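You operate a simulated robot arm through the tools that you are given. There is no shell and no other tool. Be economical: measure what you need, move in short steps, check, and stop when the job is done.

You are at the controls of a simulated robot arm. One attempt, no reset.

JOB
Crank the raised barrel's door up, then chock it and slide the red knob out.
Fine: red knob in to crank; free the yellow chock to turn it. Where these are worked on the way, their far stop is far enough and under half their travel is too little: red knob, yellow chock.

The check looks at the end state, three seconds after you hand in, the way a careful person would. Anything else that was tipped, shoved, dropped, spilled or broken makes it a failure.

ROBOT AND FRAMES
A 7-joint arm with a two-finger gripper, on a carriage that runs on a rail from [-2.222, 0.006] to [0.158, 0] (x, y) and turns from -168 to 164 degrees about z. Base frame: it is fixed where the carriage stands at the start and does not move with it; the origin is on the floor, on the carriage's upright axis, x ahead of it, y to its left, z up. Lengths are in m, angles in degrees, forces in N, time in s.
Its first joint turns from -149.0 to 149.0 degrees. Places, roughly: hand crank [0.9, 0.3, 0.5]; raised barrel [1.2, -0.3, 0.6]; red knob [0.9, 0.3, 0.5]; yellow chock [1, -0.7, 0.5]. Payload 2.45 kg.
The tool frame sits at the grasp point between the pads (the TCP): z along the fingers, y along the line on which they close. The tips reach 0.026 m beyond it. Largest opening 0.096 m; the body of the gripper starts 0.069 m behind the TCP.
Orientation is that of the tool frame in the base frame, as a unit quaternion [w, x, y, z]. With the fingers straight down and closing along the base's y, the tool's x points along the base's -x, its y along +y and its z along -z.

CONTROLS
- The arm moves only by the tool nudge_tool. Its argument "moves" is text: rows parted by semicolons, each of 7 numbers parted by spaces: the finger opening in m, from 0 to 0.096, then the shift along the tool's x, y, z in units of 250 mm (1.0 is 250 mm), then the turn, a rotation vector about the tool's x, y, z in units of 60 degrees (1.0 is 60 degrees). In form: grip tx ty tz rx ry rz; .... A call has 1 to 10 rows; each row is the pose to reach, as a shift and turn from the pose commanded when the call began, along the tool's axes at that moment. A call with a number of a shift or a turn outside -1 to 1 is refused whole. A row lasts 0.2 s, in which the tool goes at most 0.05 m and 8.6 degrees; a call with a longer step from one row to the next is refused whole, and so is a gripper value outside its range. Where a pose cannot be reached the arm comes as near as it can. A force on the tool above 90 N (or 10 N above the force at the start of the call, whichever is more), or a blocked arm, ends the call early, and 0.2 s more pass. The fingers move at their own pace and stop on an object; they squeeze with about 23 N. The grip force told is the motor's: it shows also when the fingers shut on nothing. Time passes only in rows, and 0.2 s behind the last, so rows that repeat a pose let the fingers close. The reply holds the time, the measured pose of the TCP, the force on the tool along the base axes, the opening and the grip force, in the units named above and with some noise, with the torque about the TCP (base axes, N m) and any sound that the robot's microphone picked up, and new pictures: "views" is both (left out), scene, wrist or none.
- Cameras (640 x 400 px; columns grow to the right, rows downward): "scene" is now at [0.0425, 0.1615, 1.4129]; the picture's right is [-0.08, -1.00, 0.00], its down [-0.56, 0.05, -0.83] and it looks along [0.82, -0.07, -0.56] (base axes); focal length 266 px, centre (320, 200). "wrist" rides on the gripper at [0.082, 0.003, -0.098] in the tool frame; the picture's right is [-0.04, 1.00, 0.00], its down [-0.73, -0.03, -0.68] and it looks along [-0.68, -0.03, 0.73] (tool axes); focal length 256 px, centre (320, 200). There is no depth. A picture from a camera that has moved, and an enlarged one, comes with that camera's place and axes in the base frame and with its lens.
- move_column(by): slides the trunk up (or, below 0, down) by that many m; the arm and the scene camera ride with it, the base frame stays. It gives what a move gives, with no picture.
- roll_base(legs): drives the robot by 1 to 6 legs, each [ahead, left, turn to the left] in m, m and degrees, along the robot's own axes; the way and the turn of a leg run together, so that a leg with both is an arc; at most 1.5 m and 180 degrees a leg. The arm and the cameras ride along, it lands a little off, and it stops where it bumps. It keeps to its track: a leg is cut to what the track allows. It gives what a move gives, and a new picture of the scene camera.
- turn_head(pan, tilt): turns the head with the scene camera to pan (to the left, within 155 degrees either way) and tilt (down, from -29 to 69), counted from straight ahead of the robot. It gives what a move gives, and a new picture of the scene camera.
- close_up(camera, box): a new picture of the part [left, top, right, bottom] of that camera's present view, enlarged. No time passes.
- sign_off(): hands the job in; it is judged then, once.

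Go step by step. Nothing tells you exact positions but the pictures and the camera data: compare them with the known pose of the tool, close in by small moves and look again before you grip or let go. The budget is 120 turns and 260 pictures, counting those below and the enlarged ones. Unless the task says otherwise, let go and move clear before handing in, and close with one line.

The tools are called after "Request:" by a JSON object that holds its "fn" and its "kwargs". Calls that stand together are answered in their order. nudge_tool: Moves the arm, as the interface text tells. Its arguments: {"type":"object","properties":{"moves":{"type":"string"},"views":{"type":"string","enum":["both","scene","wrist","none"]}},"required":["moves"]} The other tools are called the same way: move_column (by) slides the trunk up or down; roll_base (legs) drives the base; turn_head (pan, tilt) turns the head that bears the scene camera; close_up (camera, box) takes an enlarged picture of a part of a camera's view; sign_off () hands the job in.

At the start:

```text
time_s: 0.0
position: [0.8825, 0.2323, 0.8853]
ee_rot: [0.0, 0.001, 1.0, -0.001]
ft_force: [1.8, -0.4, 0.5]
torque: [-0.02, 0.01, 0.01]
grip_width: 0.096
finger_force: 0.0
trunk travel left (down, up): [-0.4, 0.31]
robot x, y, heading: [-0.0013, 0.0054, 0.1]
head pan, tilt: [-4.7, 34.3]
```

scene: 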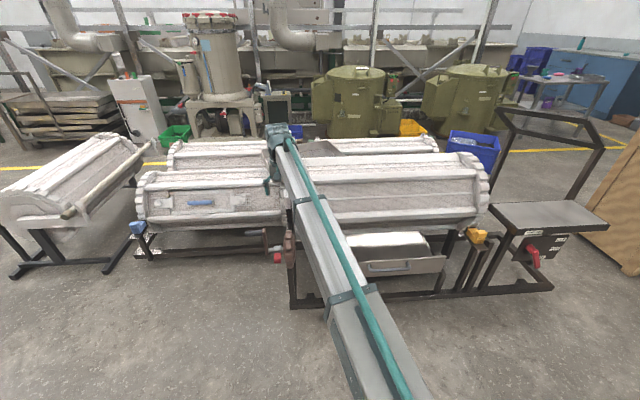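
wrist: 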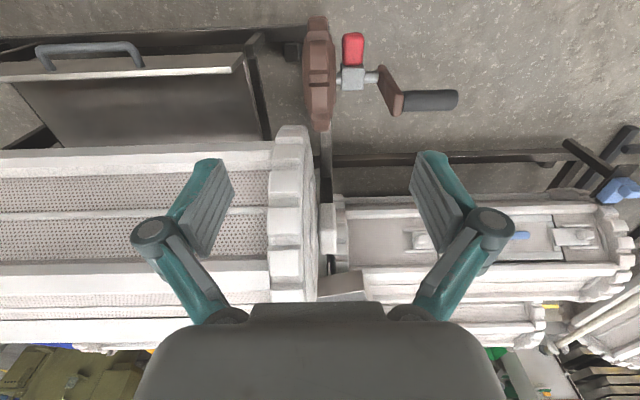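

I see the raised barrel with a crank and red knob at its left end, and a yellow chock at its right end. First I will look closer at these.

Request:
{"fn": "close_up", "kwargs": {"camera": "wrist", "box": [240, 0, 480, 150]}}

Request:
{"fn": "close_up", "kwargs": {"camera": "scene", "box": [420, 190, 580, 290]}}

Request:
{"fn": "close_up", "kwargs": {"camera": "scene", "box": [240, 120, 500, 282]}}

```text
2.67 times, centred on (360, 75) of wrist
camera zoom: at [0.8019, 0.2348, 0.9853], right [0.04, 1.0, 0.0], down [0.73, -0.03, 0.68], along [0.68, -0.03, -0.73], focal length 683 px, centre (213, 533)
```

zoom: 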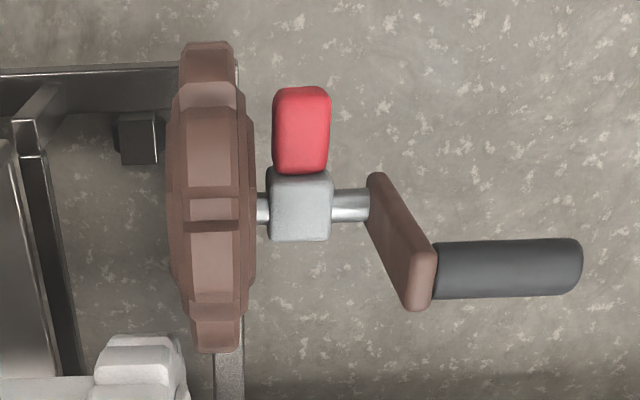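

```text
4.00 times, centred on (500, 240) of scene
camera zoom: at [0.0425, 0.1615, 1.4129], right [-0.08, -1.0, 0.0], down [-0.56, 0.05, -0.83], along [0.82, -0.07, -0.56], focal length 1065 px, centre (-400, 40)
```

zoom: 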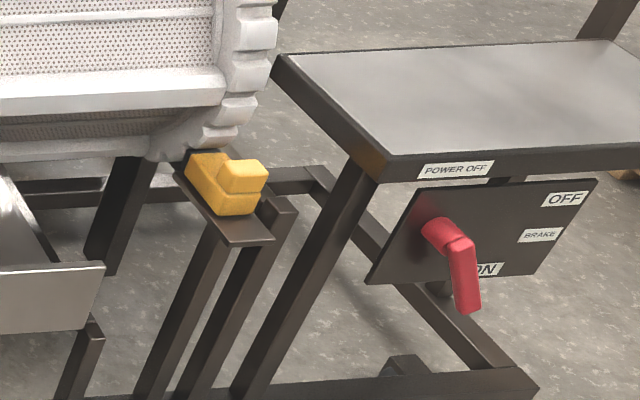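

```text
2.46 times, centred on (370, 201) of scene
camera zoom: at [0.0425, 0.1615, 1.4129], right [-0.08, -1.0, 0.0], down [-0.56, 0.05, -0.83], along [0.82, -0.07, -0.56], focal length 655 px, centre (197, 198)
```

zoom: 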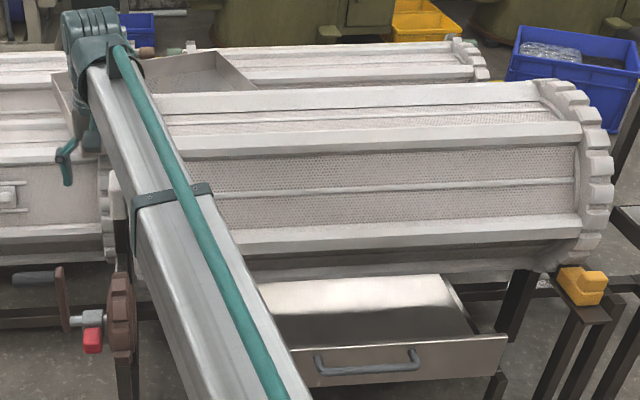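

The crank's arm looks to be up, with its handle near (0.95, 0.375, 0.635) and its hub near (0.945, 0.28, 0.53). I move the wrist camera back and lower for a look at the knob.

Request:
{"fn": "nudge_tool", "kwargs": {"moves": "0.096 0.12 0.04 0.108 0 0 0; 0.096 0.24 0.08 0.216 0 0 0; 0.096 0.36 0.12 0.324 0 0 0; 0.096 0.48 0.16 0.432 0 0 0; 0.096 0.6 0.2 0.54 0 0 0", "views": "both"}}

Request:
{"fn": "close_up", "kwargs": {"camera": "wrist", "box": [220, 100, 460, 250]}}

```text
time_s: 1.2
position: [0.7338, 0.2834, 0.7512]
ee_rot: [0.0, 0.0, 1.0, -0.001]
ft_force: [0.0, 0.0, -0.1]
torque: [0.01, 0.0, 0.02]
grip_width: 0.0959
finger_force: 0.0
trunk travel left (down, up): [-0.4, 0.31]
robot x, y, heading: [0.0016, -0.0009, 0.0]
head pan, tilt: [-4.7, 34.3]
camera scene: at [0.0424, 0.1614, 1.413], right [-0.08, -1.0, 0.0], down [-0.56, 0.05, -0.83], along [0.82, -0.07, -0.56], focal length 266 px, centre (320, 200)
camera wrist: at [0.6519, 0.2854, 0.8495], right [0.04, 1.0, 0.0], down [0.73, -0.03, 0.68], along [0.68, -0.03, -0.73], focal length 256 px, centre (320, 200)
```

scene: 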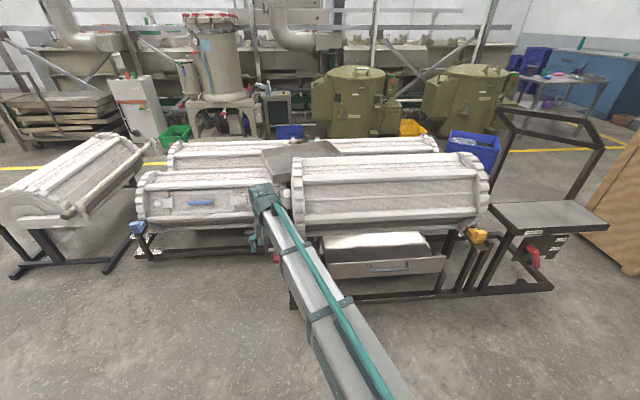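
wrist: 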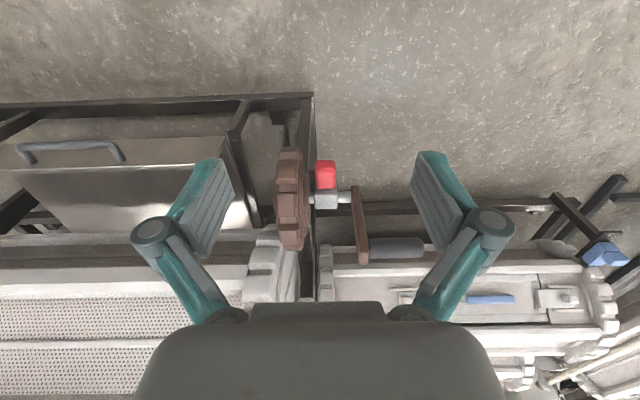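

```text
2.67 times, centred on (340, 175) of wrist
camera zoom: at [0.6519, 0.2854, 0.8495], right [0.04, 1.0, 0.0], down [0.73, -0.03, 0.68], along [0.68, -0.03, -0.73], focal length 683 px, centre (267, 267)
```

zoom: 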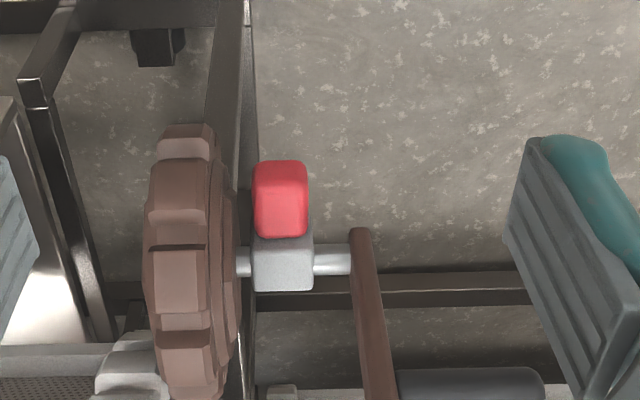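

The gear is on the raised barrel's end, and the red knob points toward the robot from a sleeve on the crank shaft. Next I turn toward the yellow chock and look at how it sits.

Request:
{"fn": "roll_base", "kwargs": {"legs": [[0, 0, -62]]}}

Request:
{"fn": "turn_head", "kwargs": {"pan": 22, "tilt": 40}}

Request:
{"fn": "close_up", "kwargs": {"camera": "wrist", "box": [0, 0, 640, 400]}}

```text
time_s: 4.3
position: [0.592, -0.5191, 0.7503]
ee_rot: [0.0, 0.517, 0.856, 0.001]
ft_force: [-0.4, 0.4, -0.7]
torque: [-0.01, 0.0, -0.01]
grip_width: 0.0961
finger_force: 0.0
trunk travel left (down, up): [-0.4, 0.31]
robot x, y, heading: [-0.0013, -0.0007, -62.2]
head pan, tilt: [-4.7, 34.3]
camera scene: at [0.1635, 0.0362, 1.4129], right [-0.92, -0.39, 0.0], down [-0.22, 0.52, -0.83], along [0.32, -0.76, -0.56], focal length 266 px, centre (320, 200)
```

scene: 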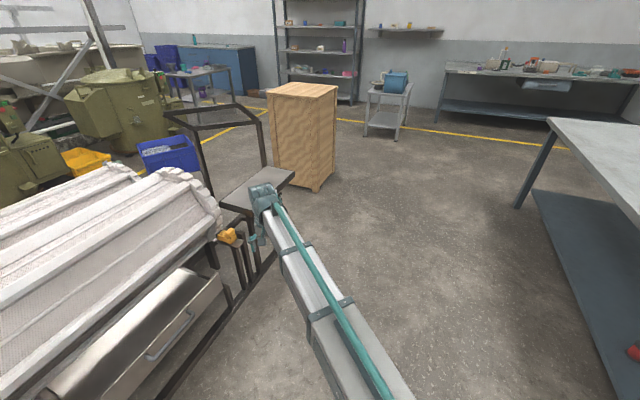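

```text
time_s: 5.2
position: [0.5924, -0.5194, 0.7508]
ee_rot: [0.0, 0.517, 0.856, -0.001]
ft_force: [-0.3, -0.3, -0.7]
torque: [0.0, 0.02, -0.03]
grip_width: 0.0957
finger_force: 0.1
trunk travel left (down, up): [-0.4, 0.31]
robot x, y, heading: [-0.0031, -0.0023, -62.3]
head pan, tilt: [22.0, 40.0]
camera scene: at [0.1938, 0.0625, 1.4043], right [-0.65, -0.76, 0.0], down [-0.49, 0.42, -0.77], along [0.58, -0.5, -0.64], focal length 266 px, centre (320, 200)
```

scene: 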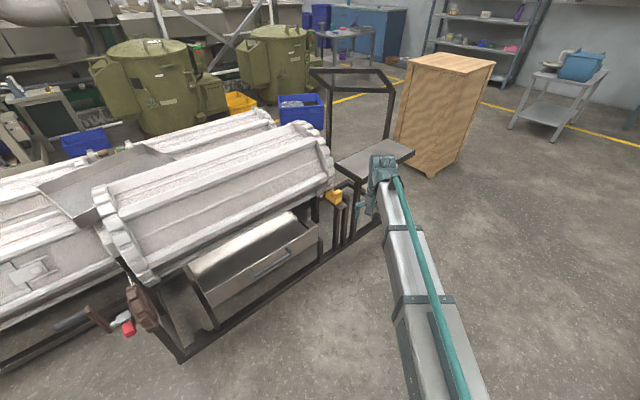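

```text
1.00 times, centred on (320, 200) of wrist (not enlarged: the box is as wide or as high as the picture)
camera zoom: at [0.5566, -0.4459, 0.8495], right [0.9, 0.43, 0.0], down [0.31, -0.66, 0.68], along [0.29, -0.61, -0.73], focal length 256 px, centre (320, 200)
```

zoom: 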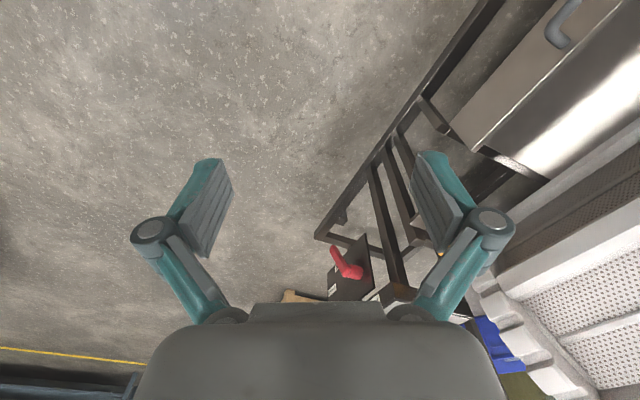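

Request:
{"fn": "close_up", "kwargs": {"camera": "scene", "box": [290, 160, 400, 230]}}

Request:
{"fn": "close_up", "kwargs": {"camera": "scene", "box": [40, 270, 200, 370]}}

Request:
{"fn": "close_up", "kwargs": {"camera": "scene", "box": [80, 110, 340, 290]}}

```text
5.71 times, centred on (345, 195) of scene
camera zoom: at [0.1938, 0.0625, 1.4043], right [-0.65, -0.76, 0.0], down [-0.49, 0.42, -0.77], along [0.58, -0.5, -0.64], focal length 1521 px, centre (177, 229)
```

zoom: 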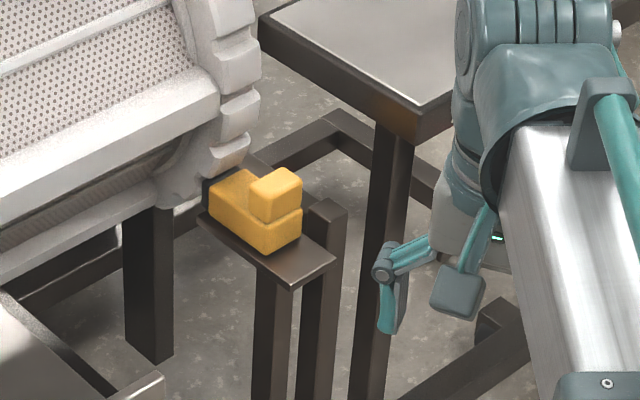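

```text
4.00 times, centred on (120, 320) of scene
camera zoom: at [0.1938, 0.0625, 1.4043], right [-0.65, -0.76, 0.0], down [-0.49, 0.42, -0.77], along [0.58, -0.5, -0.64], focal length 1065 px, centre (1120, -280)
```

zoom: 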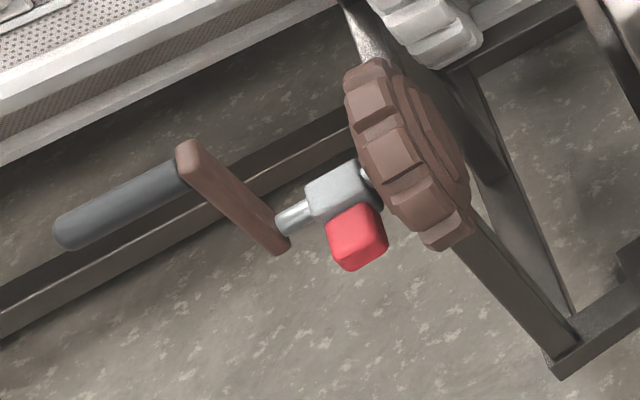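

```text
2.22 times, centred on (210, 200) of scene
camera zoom: at [0.1938, 0.0625, 1.4043], right [-0.65, -0.76, 0.0], down [-0.49, 0.42, -0.77], along [0.58, -0.5, -0.64], focal length 592 px, centre (564, 200)
```

zoom: 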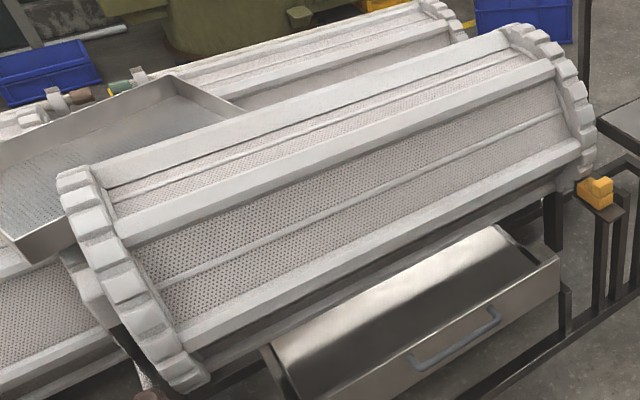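

The chock sits at the barrel end of an x-direction plate, with free plate on the robot's side, so it looks engaged now. I roll forward along the rail to bring it in reach.

Request:
{"fn": "roll_base", "kwargs": {"legs": [[0.07, 0.132, 0]]}}

Request:
{"fn": "close_up", "kwargs": {"camera": "wrist", "box": [0, 0, 640, 400]}}

```text
time_s: 6.6
position: [0.7398, -0.52, 0.7519]
ee_rot: [0.0, 0.517, 0.856, 0.0]
ft_force: [-0.4, 0.5, 0.5]
torque: [-0.01, 0.0, -0.01]
grip_width: 0.0959
finger_force: 0.0
trunk travel left (down, up): [-0.4, 0.31]
robot x, y, heading: [0.1489, 0.0002, -62.4]
head pan, tilt: [22.0, 40.0]
camera scene: at [0.3421, 0.0621, 1.4043], right [-0.65, -0.76, 0.0], down [-0.49, 0.42, -0.77], along [0.58, -0.5, -0.64], focal length 266 px, centre (320, 200)
```

scene: 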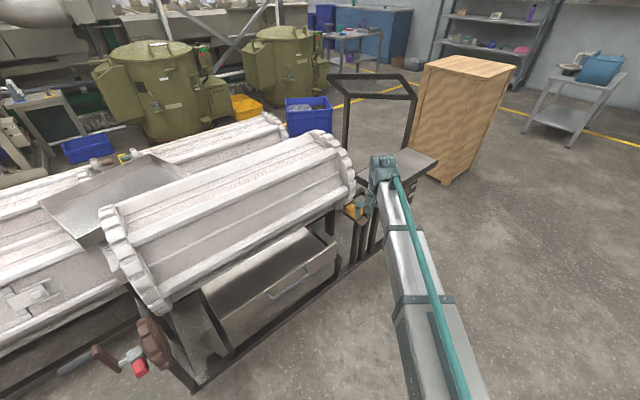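

```text
1.00 times, centred on (320, 200) of wrist (not enlarged: the box is as wide or as high as the picture)
camera zoom: at [0.7048, -0.4465, 0.8496], right [0.9, 0.43, 0.0], down [0.31, -0.66, 0.68], along [0.29, -0.61, -0.73], focal length 256 px, centre (320, 200)
```

zoom: 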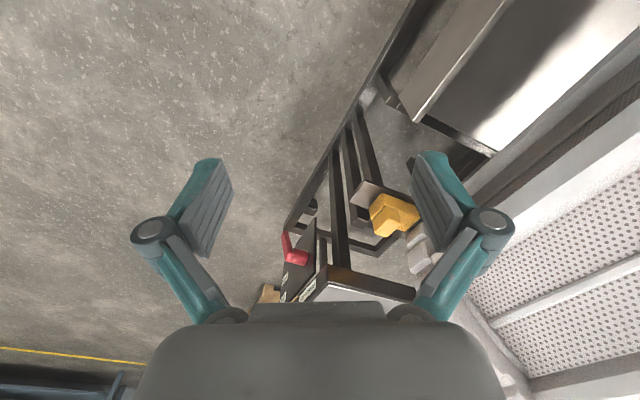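

Request:
{"fn": "close_up", "kwargs": {"camera": "wrist", "box": [320, 160, 480, 260]}}

Request:
{"fn": "close_up", "kwargs": {"camera": "scene", "box": [300, 160, 430, 250]}}

```text
4.00 times, centred on (400, 210) of wrist
camera zoom: at [0.7048, -0.4465, 0.8496], right [0.9, 0.43, 0.0], down [0.31, -0.66, 0.68], along [0.29, -0.61, -0.73], focal length 1024 px, centre (0, 160)
```

zoom: 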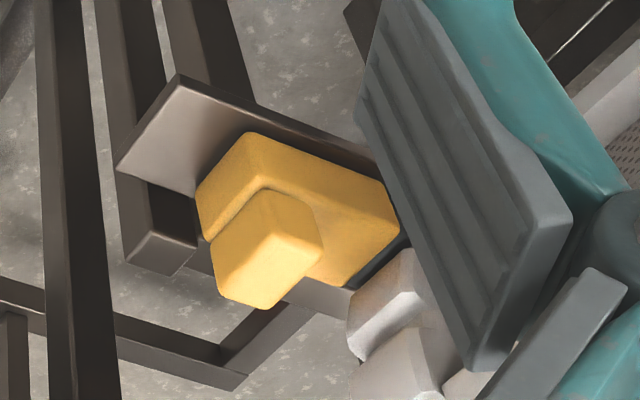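

```text
4.44 times, centred on (365, 205) of scene
camera zoom: at [0.3421, 0.0621, 1.4043], right [-0.65, -0.76, 0.0], down [-0.49, 0.42, -0.77], along [0.58, -0.5, -0.64], focal length 1183 px, centre (120, 178)
```

zoom: 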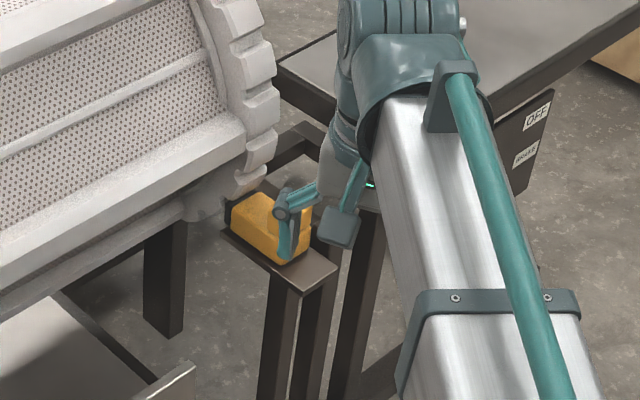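

The chock has a base with a grip cube on top, near (0.93, -0.68, 0.57). I turn the hand square to the axes while moving toward it.

Request:
{"fn": "nudge_tool", "kwargs": {"moves": "0.096 -0.077 0 0 0 0 -0.142; 0.096 -0.153 0 0 0 0 -0.283; 0.096 -0.23 0 0 0 0 -0.425; 0.096 -0.306 0 0 0 0 -0.566; 0.096 -0.383 0 0 0 0 -0.708; 0.096 -0.46 0 0 0 0 -0.85; 0.096 -0.536 -0.01 0 0 0 -0.99", "views": "wrist"}}

```text
time_s: 8.2
position: [0.7988, -0.638, 0.7495]
ee_rot: [0.0, 0.024, 1.0, 0.0]
ft_force: [0.9, 0.5, -0.4]
torque: [0.06, 0.01, 0.0]
grip_width: 0.0959
finger_force: 0.0
trunk travel left (down, up): [-0.4, 0.31]
robot x, y, heading: [0.1455, -0.0007, -62.0]
head pan, tilt: [22.0, 40.0]
camera wrist: at [0.718, -0.6321, 0.8489], right [0.09, 1.0, 0.0], down [0.73, -0.06, 0.68], along [0.68, -0.06, -0.73], focal length 256 px, centre (320, 200)
```

wrist: 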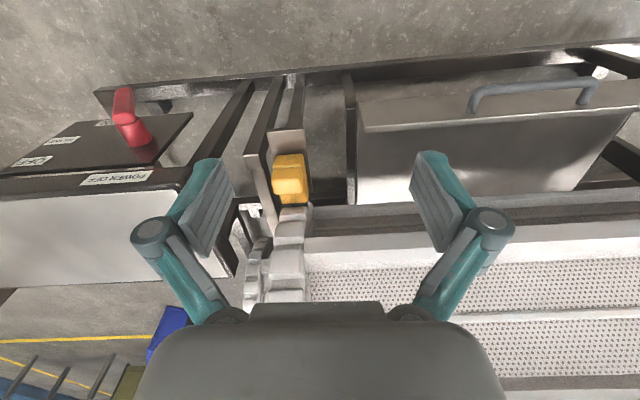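

Request:
{"fn": "close_up", "kwargs": {"camera": "wrist", "box": [220, 110, 380, 210]}}

Request:
{"fn": "close_up", "kwargs": {"camera": "wrist", "box": [20, 70, 220, 195]}}

```text
4.00 times, centred on (300, 160) of wrist
camera zoom: at [0.718, -0.6321, 0.8489], right [0.09, 1.0, 0.0], down [0.73, -0.06, 0.68], along [0.68, -0.06, -0.73], focal length 1024 px, centre (400, 360)
```

zoom: 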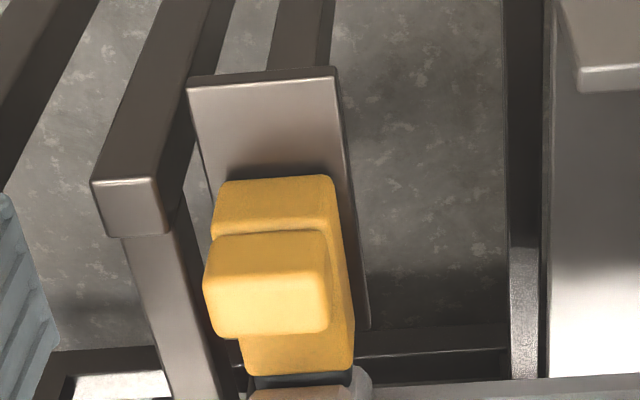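

```text
3.20 times, centred on (120, 132) of wrist
camera zoom: at [0.718, -0.6321, 0.8489], right [0.09, 1.0, 0.0], down [0.73, -0.06, 0.68], along [0.68, -0.06, -0.73], focal length 819 px, centre (960, 416)
```

zoom: 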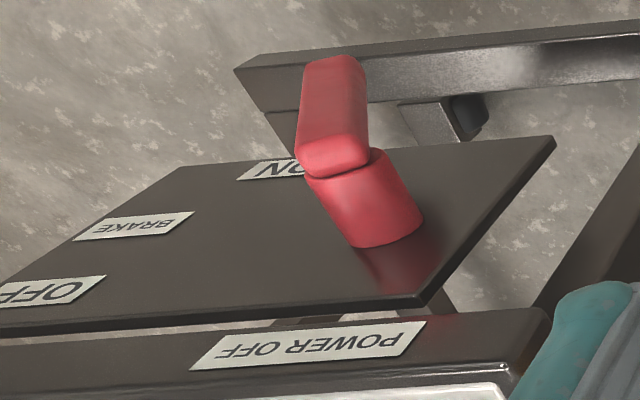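

I tilt the hand 45° forward to keep clear of the barrel ring, and come to a spot 0.1 m short of the cube.

Request:
{"fn": "nudge_tool", "kwargs": {"moves": "0.07 -0.06 -0.04 0.087 0 -0.125 -0.008; 0.07 -0.12 -0.081 0.173 0 -0.25 -0.015; 0.07 -0.18 -0.122 0.26 0 -0.375 -0.023; 0.07 -0.237 -0.163 0.347 0 -0.5 -0.03; 0.07 -0.297 -0.203 0.433 0 -0.625 -0.038; 0.07 -0.356 -0.244 0.52 0 -0.75 -0.046", "views": "both"}}

```text
time_s: 9.6
position: [0.8849, -0.7063, 0.6197]
ee_rot: [0.384, 0.0, 0.923, -0.011]
ft_force: [-0.5, 0.0, -0.4]
torque: [0.04, -0.01, 0.0]
grip_width: 0.07
finger_force: 0.0
trunk travel left (down, up): [-0.4, 0.31]
robot x, y, heading: [0.1492, 0.0028, -62.5]
head pan, tilt: [22.0, 40.0]
camera scene: at [0.3422, 0.0622, 1.4044], right [-0.65, -0.76, 0.0], down [-0.49, 0.42, -0.77], along [0.58, -0.5, -0.64], focal length 266 px, centre (320, 200)
camera wrist: at [0.7581, -0.7025, 0.6325], right [0.04, 1.0, 0.01], down [0.04, -0.01, 1.0], along [1.0, -0.04, -0.04], focal length 256 px, centre (320, 200)
```

scene: 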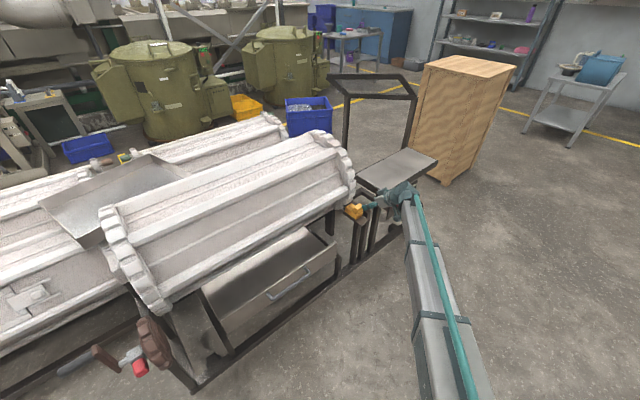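
wrist: 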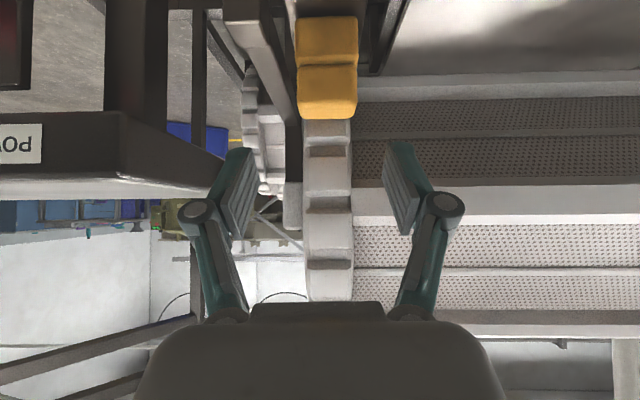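

The cube is straight ahead along the tool, centred near (0.955, -0.705, 0.55). I advance along the fingers and look.

Request:
{"fn": "nudge_tool", "kwargs": {"moves": "0.07 0 0.005 0.1 0 0 0; 0.07 0 0.007 0.2 0 0 0; 0.07 0 0.007 0.28 0 0 0; 0.07 0 0.007 0.34 0 0 0", "views": "both"}}

Request:
{"fn": "close_up", "kwargs": {"camera": "scene", "box": [300, 160, 430, 250]}}

```text
time_s: 10.6
position: [0.9467, -0.7054, 0.5591]
ee_rot: [0.383, 0.001, 0.924, -0.009]
ft_force: [-0.2, 0.4, 0.1]
torque: [0.01, -0.01, 0.01]
grip_width: 0.0697
finger_force: 0.1
trunk travel left (down, up): [-0.4, 0.31]
robot x, y, heading: [0.149, -0.0026, -62.5]
head pan, tilt: [22.0, 40.0]
camera scene: at [0.3422, 0.0621, 1.4043], right [-0.65, -0.76, 0.0], down [-0.49, 0.42, -0.77], along [0.58, -0.5, -0.64], focal length 266 px, centre (320, 200)
camera wrist: at [0.8188, -0.7008, 0.5729], right [0.04, 1.0, 0.01], down [0.04, -0.01, 1.0], along [1.0, -0.04, -0.04], focal length 256 px, centre (320, 200)
```

scene: 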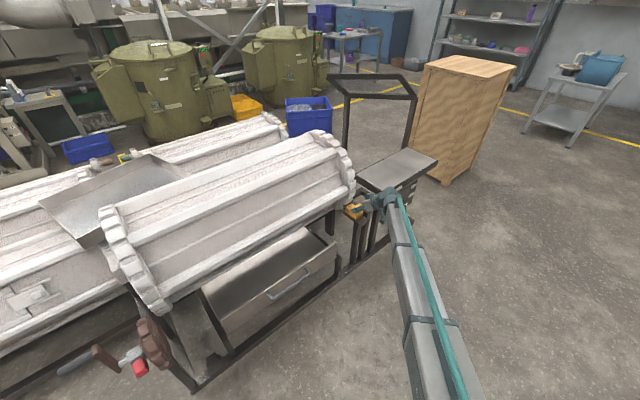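
wrist: 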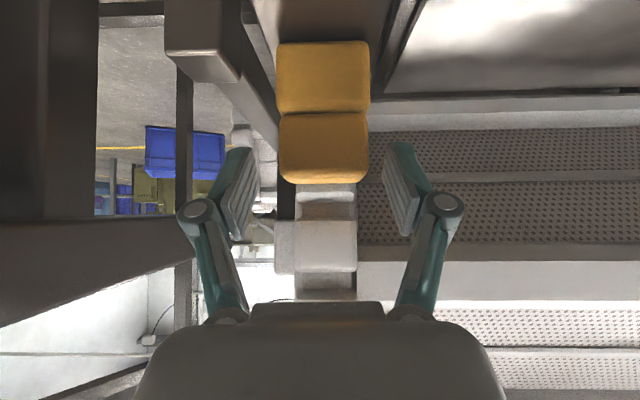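

```text
4.44 times, centred on (365, 205) of scene
camera zoom: at [0.3422, 0.0621, 1.4043], right [-0.65, -0.76, 0.0], down [-0.49, 0.42, -0.77], along [0.58, -0.5, -0.64], focal length 1183 px, centre (120, 178)
```

zoom: 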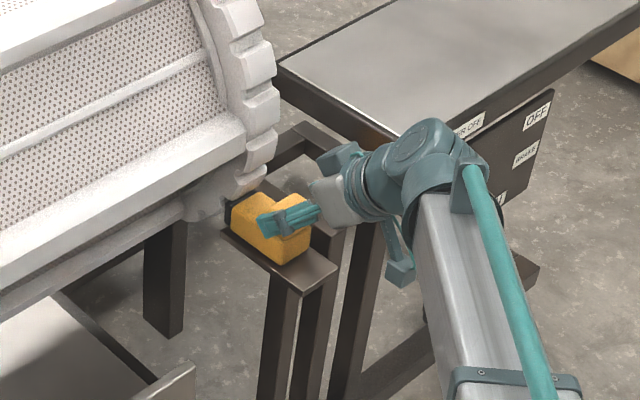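

Request:
{"fn": "nudge_tool", "kwargs": {"moves": "0.07 0 0 0.05 0 0 0; 0.03 0 0 0.05 0 0 0; 0.03 0 0 0.05 0 0 0; 0.03 0 0 0.05 0 0 0", "views": "wrist"}}

```text
time_s: 11.6
position: [0.9557, -0.702, 0.5515]
ee_rot: [0.382, 0.0, 0.924, -0.009]
ft_force: [-4.2, 13.0, -1.0]
torque: [0.5, -0.02, -0.04]
grip_width: 0.0456
finger_force: 45.2
trunk travel left (down, up): [-0.4, 0.31]
robot x, y, heading: [0.1489, -0.0026, -62.3]
head pan, tilt: [22.0, 40.0]
camera wrist: at [0.8279, -0.699, 0.5639], right [0.03, 1.0, 0.01], down [0.04, -0.01, 1.0], along [1.0, -0.03, -0.04], focal length 256 px, centre (320, 200)
```

wrist: 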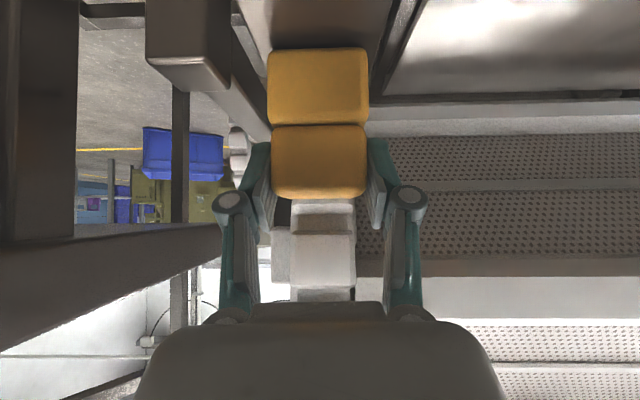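

The cube is gripped. I pull the chock toward the robot (−x) in small steps.

Request:
{"fn": "nudge_tool", "kwargs": {"moves": "0.03 0.028 0.008 -0.028 0 0 0; 0.03 0.057 0.008 -0.057 0 0 0; 0.03 0.085 0.008 -0.085 0 0 0; 0.03 0.113 0.008 -0.113 0 0 0; 0.03 0.141 0.008 -0.141 0 0 0", "views": "wrist"}}

Request:
{"fn": "close_up", "kwargs": {"camera": "scene", "box": [300, 160, 430, 250]}}

```text
time_s: 12.8
position: [0.9103, -0.7009, 0.5527]
ee_rot: [0.384, 0.0, 0.923, -0.009]
ft_force: [41.4, -4.0, -3.1]
torque: [0.98, -0.53, -0.62]
grip_width: 0.0459
finger_force: 45.1
trunk travel left (down, up): [-0.4, 0.31]
robot x, y, heading: [0.1474, 0.0012, -61.9]
head pan, tilt: [22.0, 40.0]
camera wrist: at [0.7835, -0.6983, 0.5634], right [0.04, 1.0, 0.01], down [0.03, -0.01, 1.0], along [1.0, -0.04, -0.03], focal length 256 px, centre (320, 200)
```

wrist: 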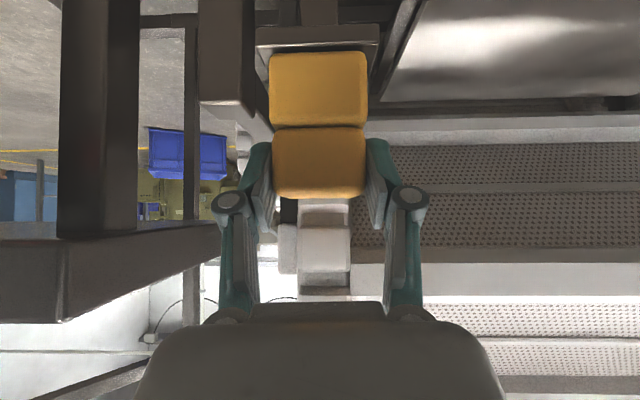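

```text
4.44 times, centred on (365, 205) of scene
camera zoom: at [0.3451, 0.0619, 1.404], right [-0.65, -0.76, 0.0], down [-0.49, 0.42, -0.77], along [0.58, -0.49, -0.64], focal length 1183 px, centre (120, 178)
```

zoom: 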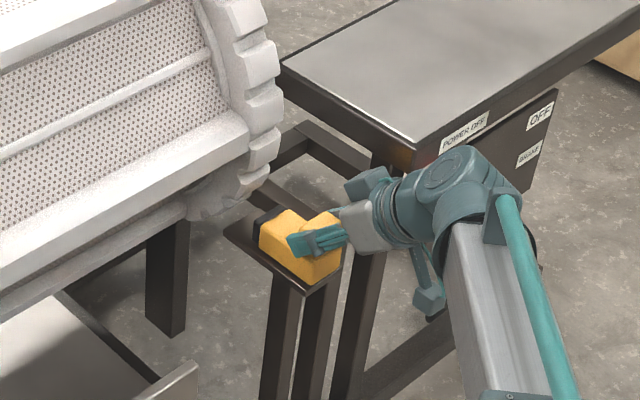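

The chock slid 45 mm and hit its far stop (41 N), so it is free. I release and back off along the tool.

Request:
{"fn": "nudge_tool", "kwargs": {"moves": "0.03 -0.012 0 0.012 0 0 0; 0.07 -0.012 0 0.012 0 0 0; 0.07 -0.012 0 0.012 0 0 0; 0.07 -0.012 0 -0.1 0 0 0; 0.07 -0.012 0 -0.28 0 0 0; 0.07 -0.012 0 -0.45 0 0 0; 0.07 -0.012 0 -0.6 0 0 0", "views": "both"}}

Request:
{"fn": "close_up", "kwargs": {"camera": "scene", "box": [300, 160, 430, 250]}}

```text
time_s: 14.4
position: [0.8011, -0.6987, 0.6597]
ee_rot: [0.383, 0.0, 0.924, -0.01]
ft_force: [0.8, -1.0, 0.4]
torque: [0.03, -0.01, -0.02]
grip_width: 0.07
finger_force: 0.1
trunk travel left (down, up): [-0.4, 0.31]
robot x, y, heading: [0.1482, 0.0008, -62.1]
head pan, tilt: [22.0, 40.0]
camera scene: at [0.3422, 0.0622, 1.4043], right [-0.65, -0.76, 0.0], down [-0.49, 0.42, -0.77], along [0.58, -0.5, -0.64], focal length 266 px, centre (320, 200)
camera wrist: at [0.6738, -0.6953, 0.6716], right [0.04, 1.0, 0.01], down [0.04, -0.01, 1.0], along [1.0, -0.04, -0.04], focal length 256 px, centre (320, 200)
```

scene: 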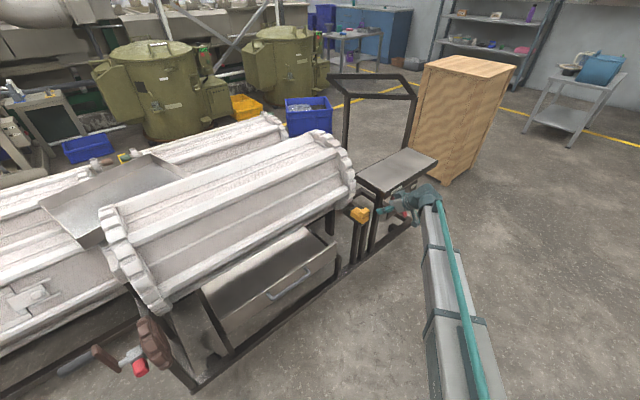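
wrist: 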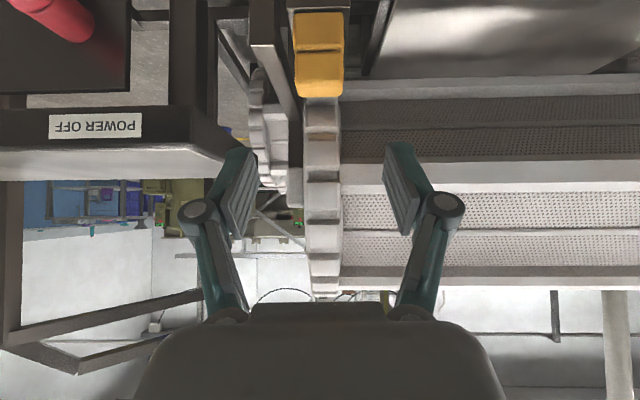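

```text
4.44 times, centred on (365, 205) of scene
camera zoom: at [0.3422, 0.0622, 1.4043], right [-0.65, -0.76, 0.0], down [-0.49, 0.42, -0.77], along [0.58, -0.5, -0.64], focal length 1183 px, centre (120, 178)
```

zoom: 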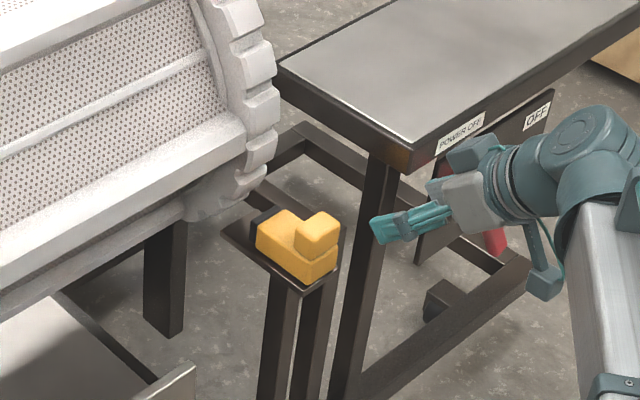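

The chock stays back, free. Now I back the robot along the rail, then swing it to the crank side.

Request:
{"fn": "roll_base", "kwargs": {"legs": [[-0.164, -0.309, 0], [0, 0, 62]]}}

Request:
{"fn": "turn_head", "kwargs": {"pan": 0, "tilt": 35}}

```text
time_s: 19.4
position: [0.7249, 0.2472, 0.66]
ee_rot: [0.333, -0.475, 0.793, 0.188]
ft_force: [0.1, 0.0, 0.2]
torque: [0.01, 0.02, 0.0]
grip_width: 0.0701
finger_force: 0.1
trunk travel left (down, up): [-0.4, 0.31]
robot x, y, heading: [-0.1994, 0.0003, -0.6]
head pan, tilt: [22.0, 40.0]
camera scene: at [-0.1641, 0.2009, 1.4043], right [0.37, -0.93, 0.0], down [-0.6, -0.24, -0.77], along [0.71, 0.28, -0.64], focal length 266 px, centre (320, 200)
```

scene: 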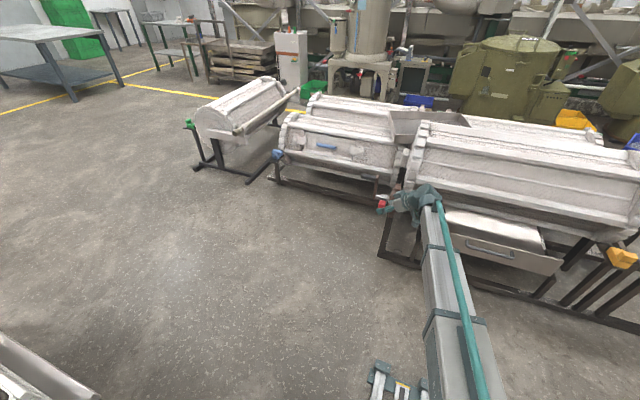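

```text
time_s: 20.3
position: [0.726, 0.2478, 0.6578]
ee_rot: [0.333, -0.476, 0.792, 0.189]
ft_force: [0.0, -0.1, -0.2]
torque: [0.01, -0.02, -0.01]
grip_width: 0.0702
finger_force: 0.0
trunk travel left (down, up): [-0.4, 0.31]
robot x, y, heading: [-0.1983, -0.0006, -0.3]
head pan, tilt: [0.0, 35.0]
camera scene: at [-0.1551, 0.1691, 1.4119], right [-0.01, -1.0, 0.0], down [-0.57, 0.0, -0.82], along [0.82, -0.01, -0.57], focal length 266 px, centre (320, 200)
```

scene: 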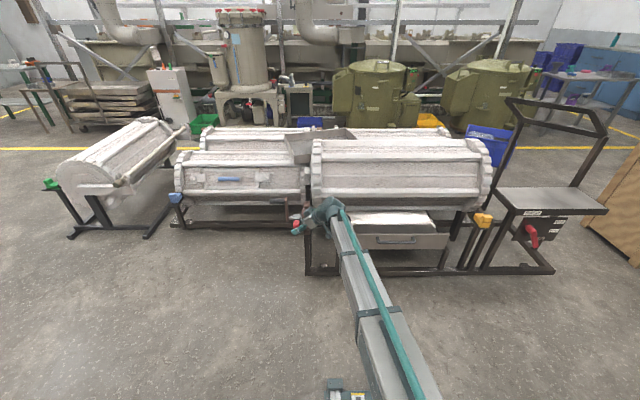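

I turn the hand back to face +x.

Request:
{"fn": "nudge_tool", "kwargs": {"moves": "0.07 0 0 0 0.1 0.003 0.1; 0.07 0 0 0 0.2 0.005 0.2; 0.07 0 0 0 0.3 0.008 0.3; 0.07 0 0 0 0.4 0.01 0.4; 0.07 0 0 0 0.5 0.013 0.5; 0.07 0 0 0 0.6 0.015 0.6; 0.07 0 0 0 0.7 0.018 0.7", "views": "none"}}

```text
time_s: 21.9
position: [0.7253, 0.2478, 0.6587]
ee_rot: [0.383, -0.02, 0.923, -0.002]
ft_force: [-0.2, 0.7, 0.7]
torque: [0.01, 0.0, 0.05]
grip_width: 0.0701
finger_force: 0.0
trunk travel left (down, up): [-0.4, 0.31]
robot x, y, heading: [-0.1991, 0.0031, -0.4]
head pan, tilt: [0.0, 35.0]
```

Request:
{"fn": "nudge_tool", "kwargs": {"moves": "0.07 0.06 0.025 0.08 0 -0.125 0; 0.07 0.12 0.05 0.155 0 -0.25 0; 0.07 0.175 0.075 0.232 0 -0.375 0; 0.07 0.233 0.1 0.31 0 -0.5 0; 0.07 0.29 0.125 0.387 0 -0.625 0; 0.07 0.35 0.148 0.464 0 -0.75 0", "views": "none"}}

Request:
{"fn": "nudge_tool", "kwargs": {"moves": "0.07 0 0 0 0 0 0.14; 0.07 0 0 0 0 0 0.28; 0.07 0 0 0 0 0 0.42; 0.07 0 0 0 0 0 0.56; 0.07 0 0 0 0 0 0.7; 0.07 0 0 0 0 0 0.84; 0.07 0 0 0 0 0 0.98", "views": "none"}}

Request:
{"fn": "nudge_tool", "kwargs": {"moves": "0.07 0 0 0 0 0 0.14; 0.07 0 0 0 0 0 0.28; 0.07 0 0 0 0 0 0.42; 0.07 0 0 0 0 0 0.52", "views": "both"}}

```text
time_s: 23.3
position: [0.741, 0.2815, 0.5143]
ee_rot: [0.707, -0.02, 0.707, 0.007]
ft_force: [0.1, -0.6, 0.0]
torque: [-0.02, 0.01, 0.01]
grip_width: 0.0701
finger_force: 0.0
trunk travel left (down, up): [-0.4, 0.31]
robot x, y, heading: [-0.199, -0.0007, -0.7]
head pan, tilt: [0.0, 35.0]
```

```text
time_s: 24.9
position: [0.7543, 0.326, 0.5786]
ee_rot: [0.603, 0.335, 0.668, 0.279]
ft_force: [-0.1, 0.3, -0.2]
torque: [-0.01, -0.04, -0.01]
grip_width: 0.0699
finger_force: 0.1
out of reach, approached as far as the arm can: row 4, 5, 6, 7
trunk travel left (down, up): [-0.4, 0.31]
robot x, y, heading: [-0.1975, -0.0011, -0.4]
head pan, tilt: [0.0, 35.0]
```

```text
time_s: 25.9
position: [0.7721, 0.3291, 0.6457]
ee_rot: [0.486, 0.507, 0.601, 0.381]
ft_force: [0.1, 0.4, -0.6]
torque: [0.0, -0.04, 0.0]
grip_width: 0.0699
finger_force: 0.1
out of reach, approached as far as the arm can: row 1, 2, 3, 4
trunk travel left (down, up): [-0.4, 0.31]
robot x, y, heading: [-0.202, 0.001, -0.2]
head pan, tilt: [0.0, 35.0]
camera scene: at [-0.155, 0.1692, 1.4118], right [-0.01, -1.0, 0.0], down [-0.57, 0.0, -0.82], along [0.82, -0.01, -0.57], focal length 266 px, centre (320, 200)
camera wrist: at [0.6775, 0.4137, 0.6556], right [0.24, 0.16, 0.96], down [-0.66, -0.7, 0.28], along [0.71, -0.7, -0.06], focal length 256 px, centre (320, 200)
```

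scene: 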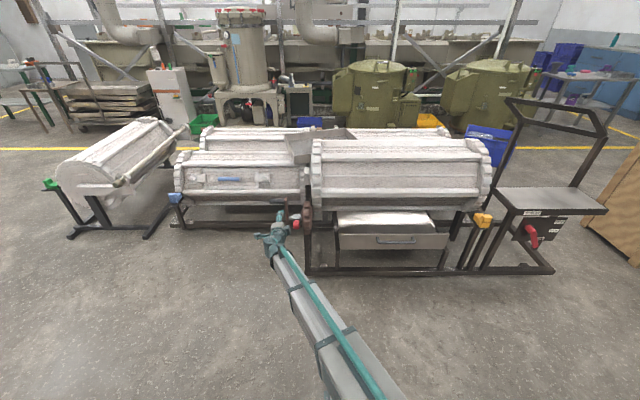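
wrist: 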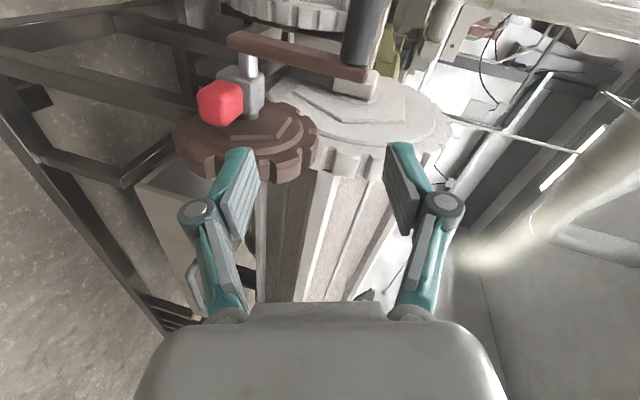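

Request:
{"fn": "close_up", "kwargs": {"camera": "wrist", "box": [160, 20, 400, 170]}}

```text
2.67 times, centred on (280, 95) of wrist
camera zoom: at [0.6775, 0.4137, 0.6556], right [0.24, 0.16, 0.96], down [-0.66, -0.7, 0.28], along [0.71, -0.7, -0.06], focal length 683 px, centre (427, 480)
```

zoom: 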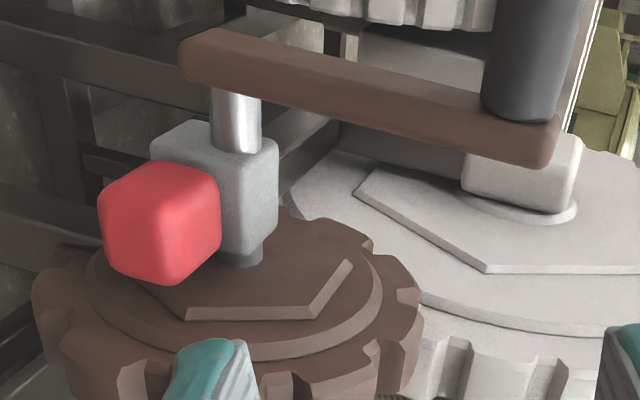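

The view from the crank end is clear: the knob's sleeve sits on the shaft between gear and crank arm. A hand pointing down that closes along x will suit both knob and crank, so I go there.

Request:
{"fn": "nudge_tool", "kwargs": {"moves": "0.07 0 0.11 0 0.142 0 0; 0.07 0 0.22 0 0.284 0 0; 0.07 0 0.33 0 0.426 0 0; 0.07 0 0.44 0 0.568 0 0; 0.07 0 0.55 0 0.71 0 0; 0.07 0 0.66 0 0.852 0 0; 0.07 0 0.76 0 0.99 0 0", "views": "none"}}

```text
time_s: 27.5
position: [0.8156, 0.3695, 0.828]
ee_rot: [0.17, 0.682, 0.711, 0.03]
ft_force: [0.6, -0.1, -0.2]
torque: [0.02, 0.0, 0.02]
grip_width: 0.0699
finger_force: 0.1
trunk travel left (down, up): [-0.4, 0.31]
robot x, y, heading: [-0.2002, 0.0021, -0.5]
head pan, tilt: [0.0, 35.0]
```

Request:
{"fn": "nudge_tool", "kwargs": {"moves": "0.096 -0.04 -0.16 0.037 0.055 0.038 0.008; 0.096 -0.08 -0.32 0.074 0.11 0.076 0.016; 0.096 -0.12 -0.48 0.111 0.165 0.114 0.024; 0.096 -0.16 -0.64 0.148 0.22 0.152 0.032; 0.096 -0.194 -0.79 0.185 0.27 0.19 0.039", "views": "none"}}

Request:
{"fn": "roll_base", "kwargs": {"legs": [[0.3, 0, 0]]}}

Request:
{"fn": "close_up", "kwargs": {"camera": "wrist", "box": [0, 0, 640, 400]}}

```text
time_s: 28.7
position: [0.6427, 0.2983, 0.7379]
ee_rot: [0.002, 0.707, 0.707, 0.002]
ft_force: [-0.5, -0.1, 0.4]
torque: [-0.01, -0.01, 0.01]
grip_width: 0.0959
finger_force: 0.1
trunk travel left (down, up): [-0.4, 0.31]
robot x, y, heading: [-0.1965, 0.003, -0.6]
head pan, tilt: [0.0, 35.0]
```

```text
time_s: 30.7
position: [0.9425, 0.2979, 0.7384]
ee_rot: [0.002, 0.706, 0.708, 0.003]
ft_force: [0.0, -0.4, 0.7]
torque: [-0.01, -0.02, -0.01]
grip_width: 0.0961
finger_force: 0.1
trunk travel left (down, up): [-0.4, 0.31]
robot x, y, heading: [0.1027, -0.0029, -0.0]
head pan, tilt: [0.0, 35.0]
camera scene: at [0.1455, 0.1683, 1.4119], right [-0.01, -1.0, 0.0], down [-0.57, 0.0, -0.82], along [0.82, -0.01, -0.57], focal length 266 px, centre (320, 200)
```

scene: 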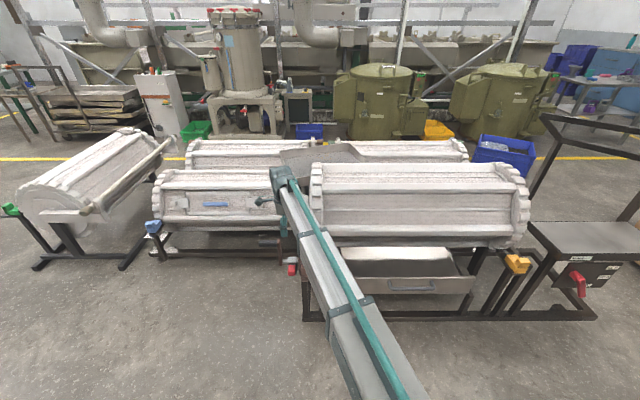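

```text
1.00 times, centred on (320, 200) of wrist (not enlarged: the box is as wide or as high as the picture)
camera zoom: at [0.9448, 0.3785, 0.8373], right [1.0, -0.04, 0.01], down [-0.03, -0.73, 0.68], along [-0.02, -0.68, -0.73], focal length 256 px, centre (320, 200)
```

zoom: 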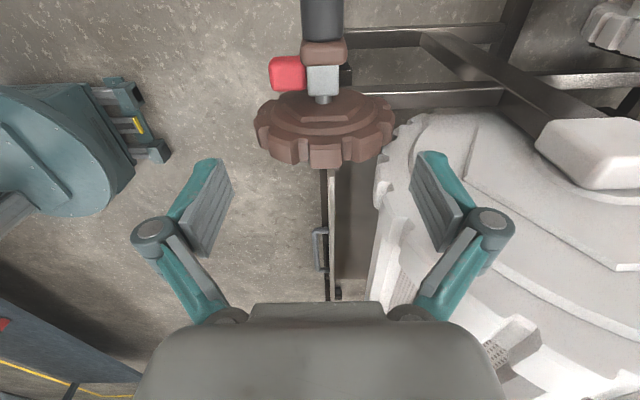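

Request:
{"fn": "close_up", "kwargs": {"camera": "wrist", "box": [240, 0, 400, 100]}}

```text
4.00 times, centred on (320, 50) of wrist
camera zoom: at [0.9448, 0.3785, 0.8373], right [1.0, -0.04, 0.01], down [-0.03, -0.73, 0.68], along [-0.02, -0.68, -0.73], focal length 1024 px, centre (320, 800)
```

zoom: 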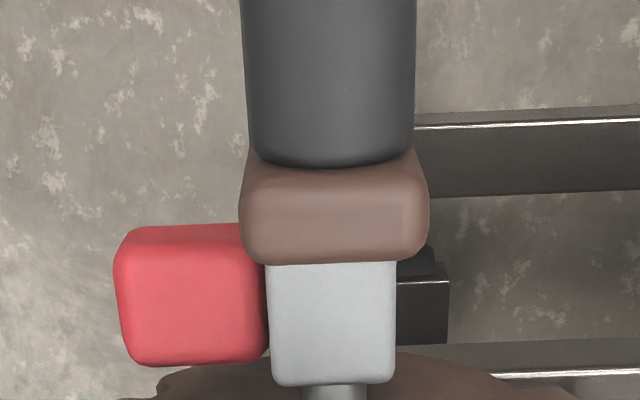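

The handle is right above the sleeve, so I take the handle first and see whether the crank drives the barrel. I move over it.

Request:
{"fn": "nudge_tool", "kwargs": {"moves": "0.08 0.18 0.005 0 0 0 0; 0.08 0.36 0.01 0 0 0 0; 0.08 0.36 0.01 0.12 0 0 0", "views": "both"}}

```text
time_s: 31.5
position: [0.9449, 0.3881, 0.7086]
ee_rot: [0.003, 0.706, 0.708, 0.003]
ft_force: [-0.7, 0.1, 0.1]
torque: [-0.05, -0.02, 0.01]
grip_width: 0.08
finger_force: 0.0
trunk travel left (down, up): [-0.4, 0.31]
robot x, y, heading: [0.1038, 0.0022, -0.4]
head pan, tilt: [0.0, 35.0]
camera scene: at [0.1453, 0.1685, 1.4119], right [-0.01, -1.0, 0.0], down [-0.57, 0.0, -0.82], along [0.82, -0.01, -0.57], focal length 266 px, centre (320, 200)
camera wrist: at [0.9481, 0.4684, 0.8074], right [1.0, -0.04, 0.01], down [-0.03, -0.73, 0.68], along [-0.02, -0.68, -0.73], focal length 256 px, centre (320, 200)
```

scene: 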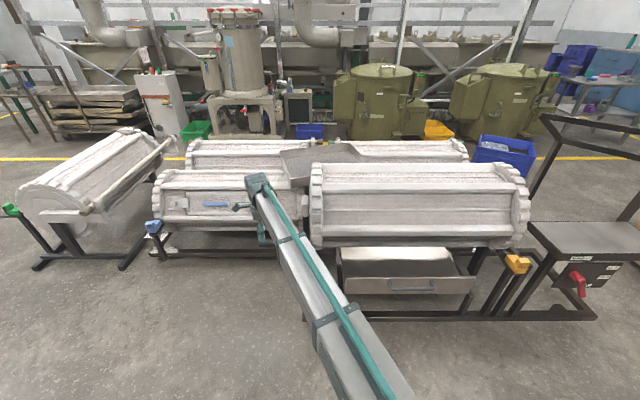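
wrist: 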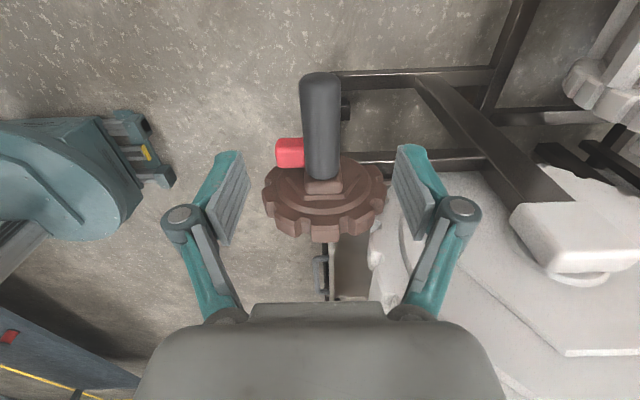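

Request:
{"fn": "nudge_tool", "kwargs": {"moves": "0.08 0 0 0.14 0 0 0; 0.08 0 0 0.28 0 0 0; 0.01 0 0 0.28 0 0 0; 0.01 0 0 0.28 0 0 0; 0.01 0 0 0.28 0 0 0", "views": "wrist"}}

```text
time_s: 32.7
position: [0.9462, 0.3866, 0.64]
ee_rot: [0.002, 0.706, 0.708, 0.002]
ft_force: [-0.1, -0.1, -2.7]
torque: [0.08, -0.01, -0.12]
grip_width: 0.0261
finger_force: 44.7
trunk travel left (down, up): [-0.4, 0.31]
robot x, y, heading: [0.1019, -0.0023, -0.2]
head pan, tilt: [0.0, 35.0]
camera wrist: at [0.9491, 0.4676, 0.7393], right [1.0, -0.04, 0.01], down [-0.03, -0.73, 0.68], along [-0.02, -0.68, -0.73], focal length 256 px, centre (320, 200)
```

wrist: 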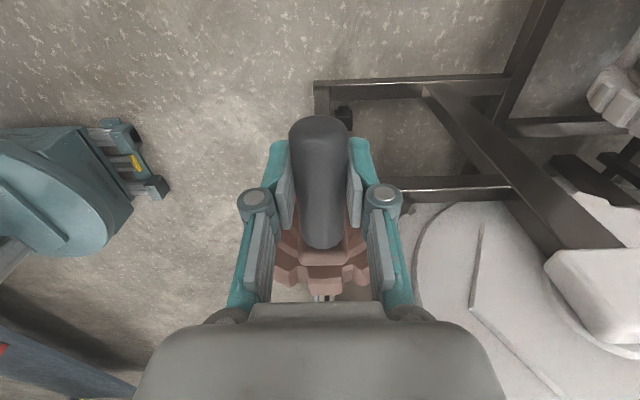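

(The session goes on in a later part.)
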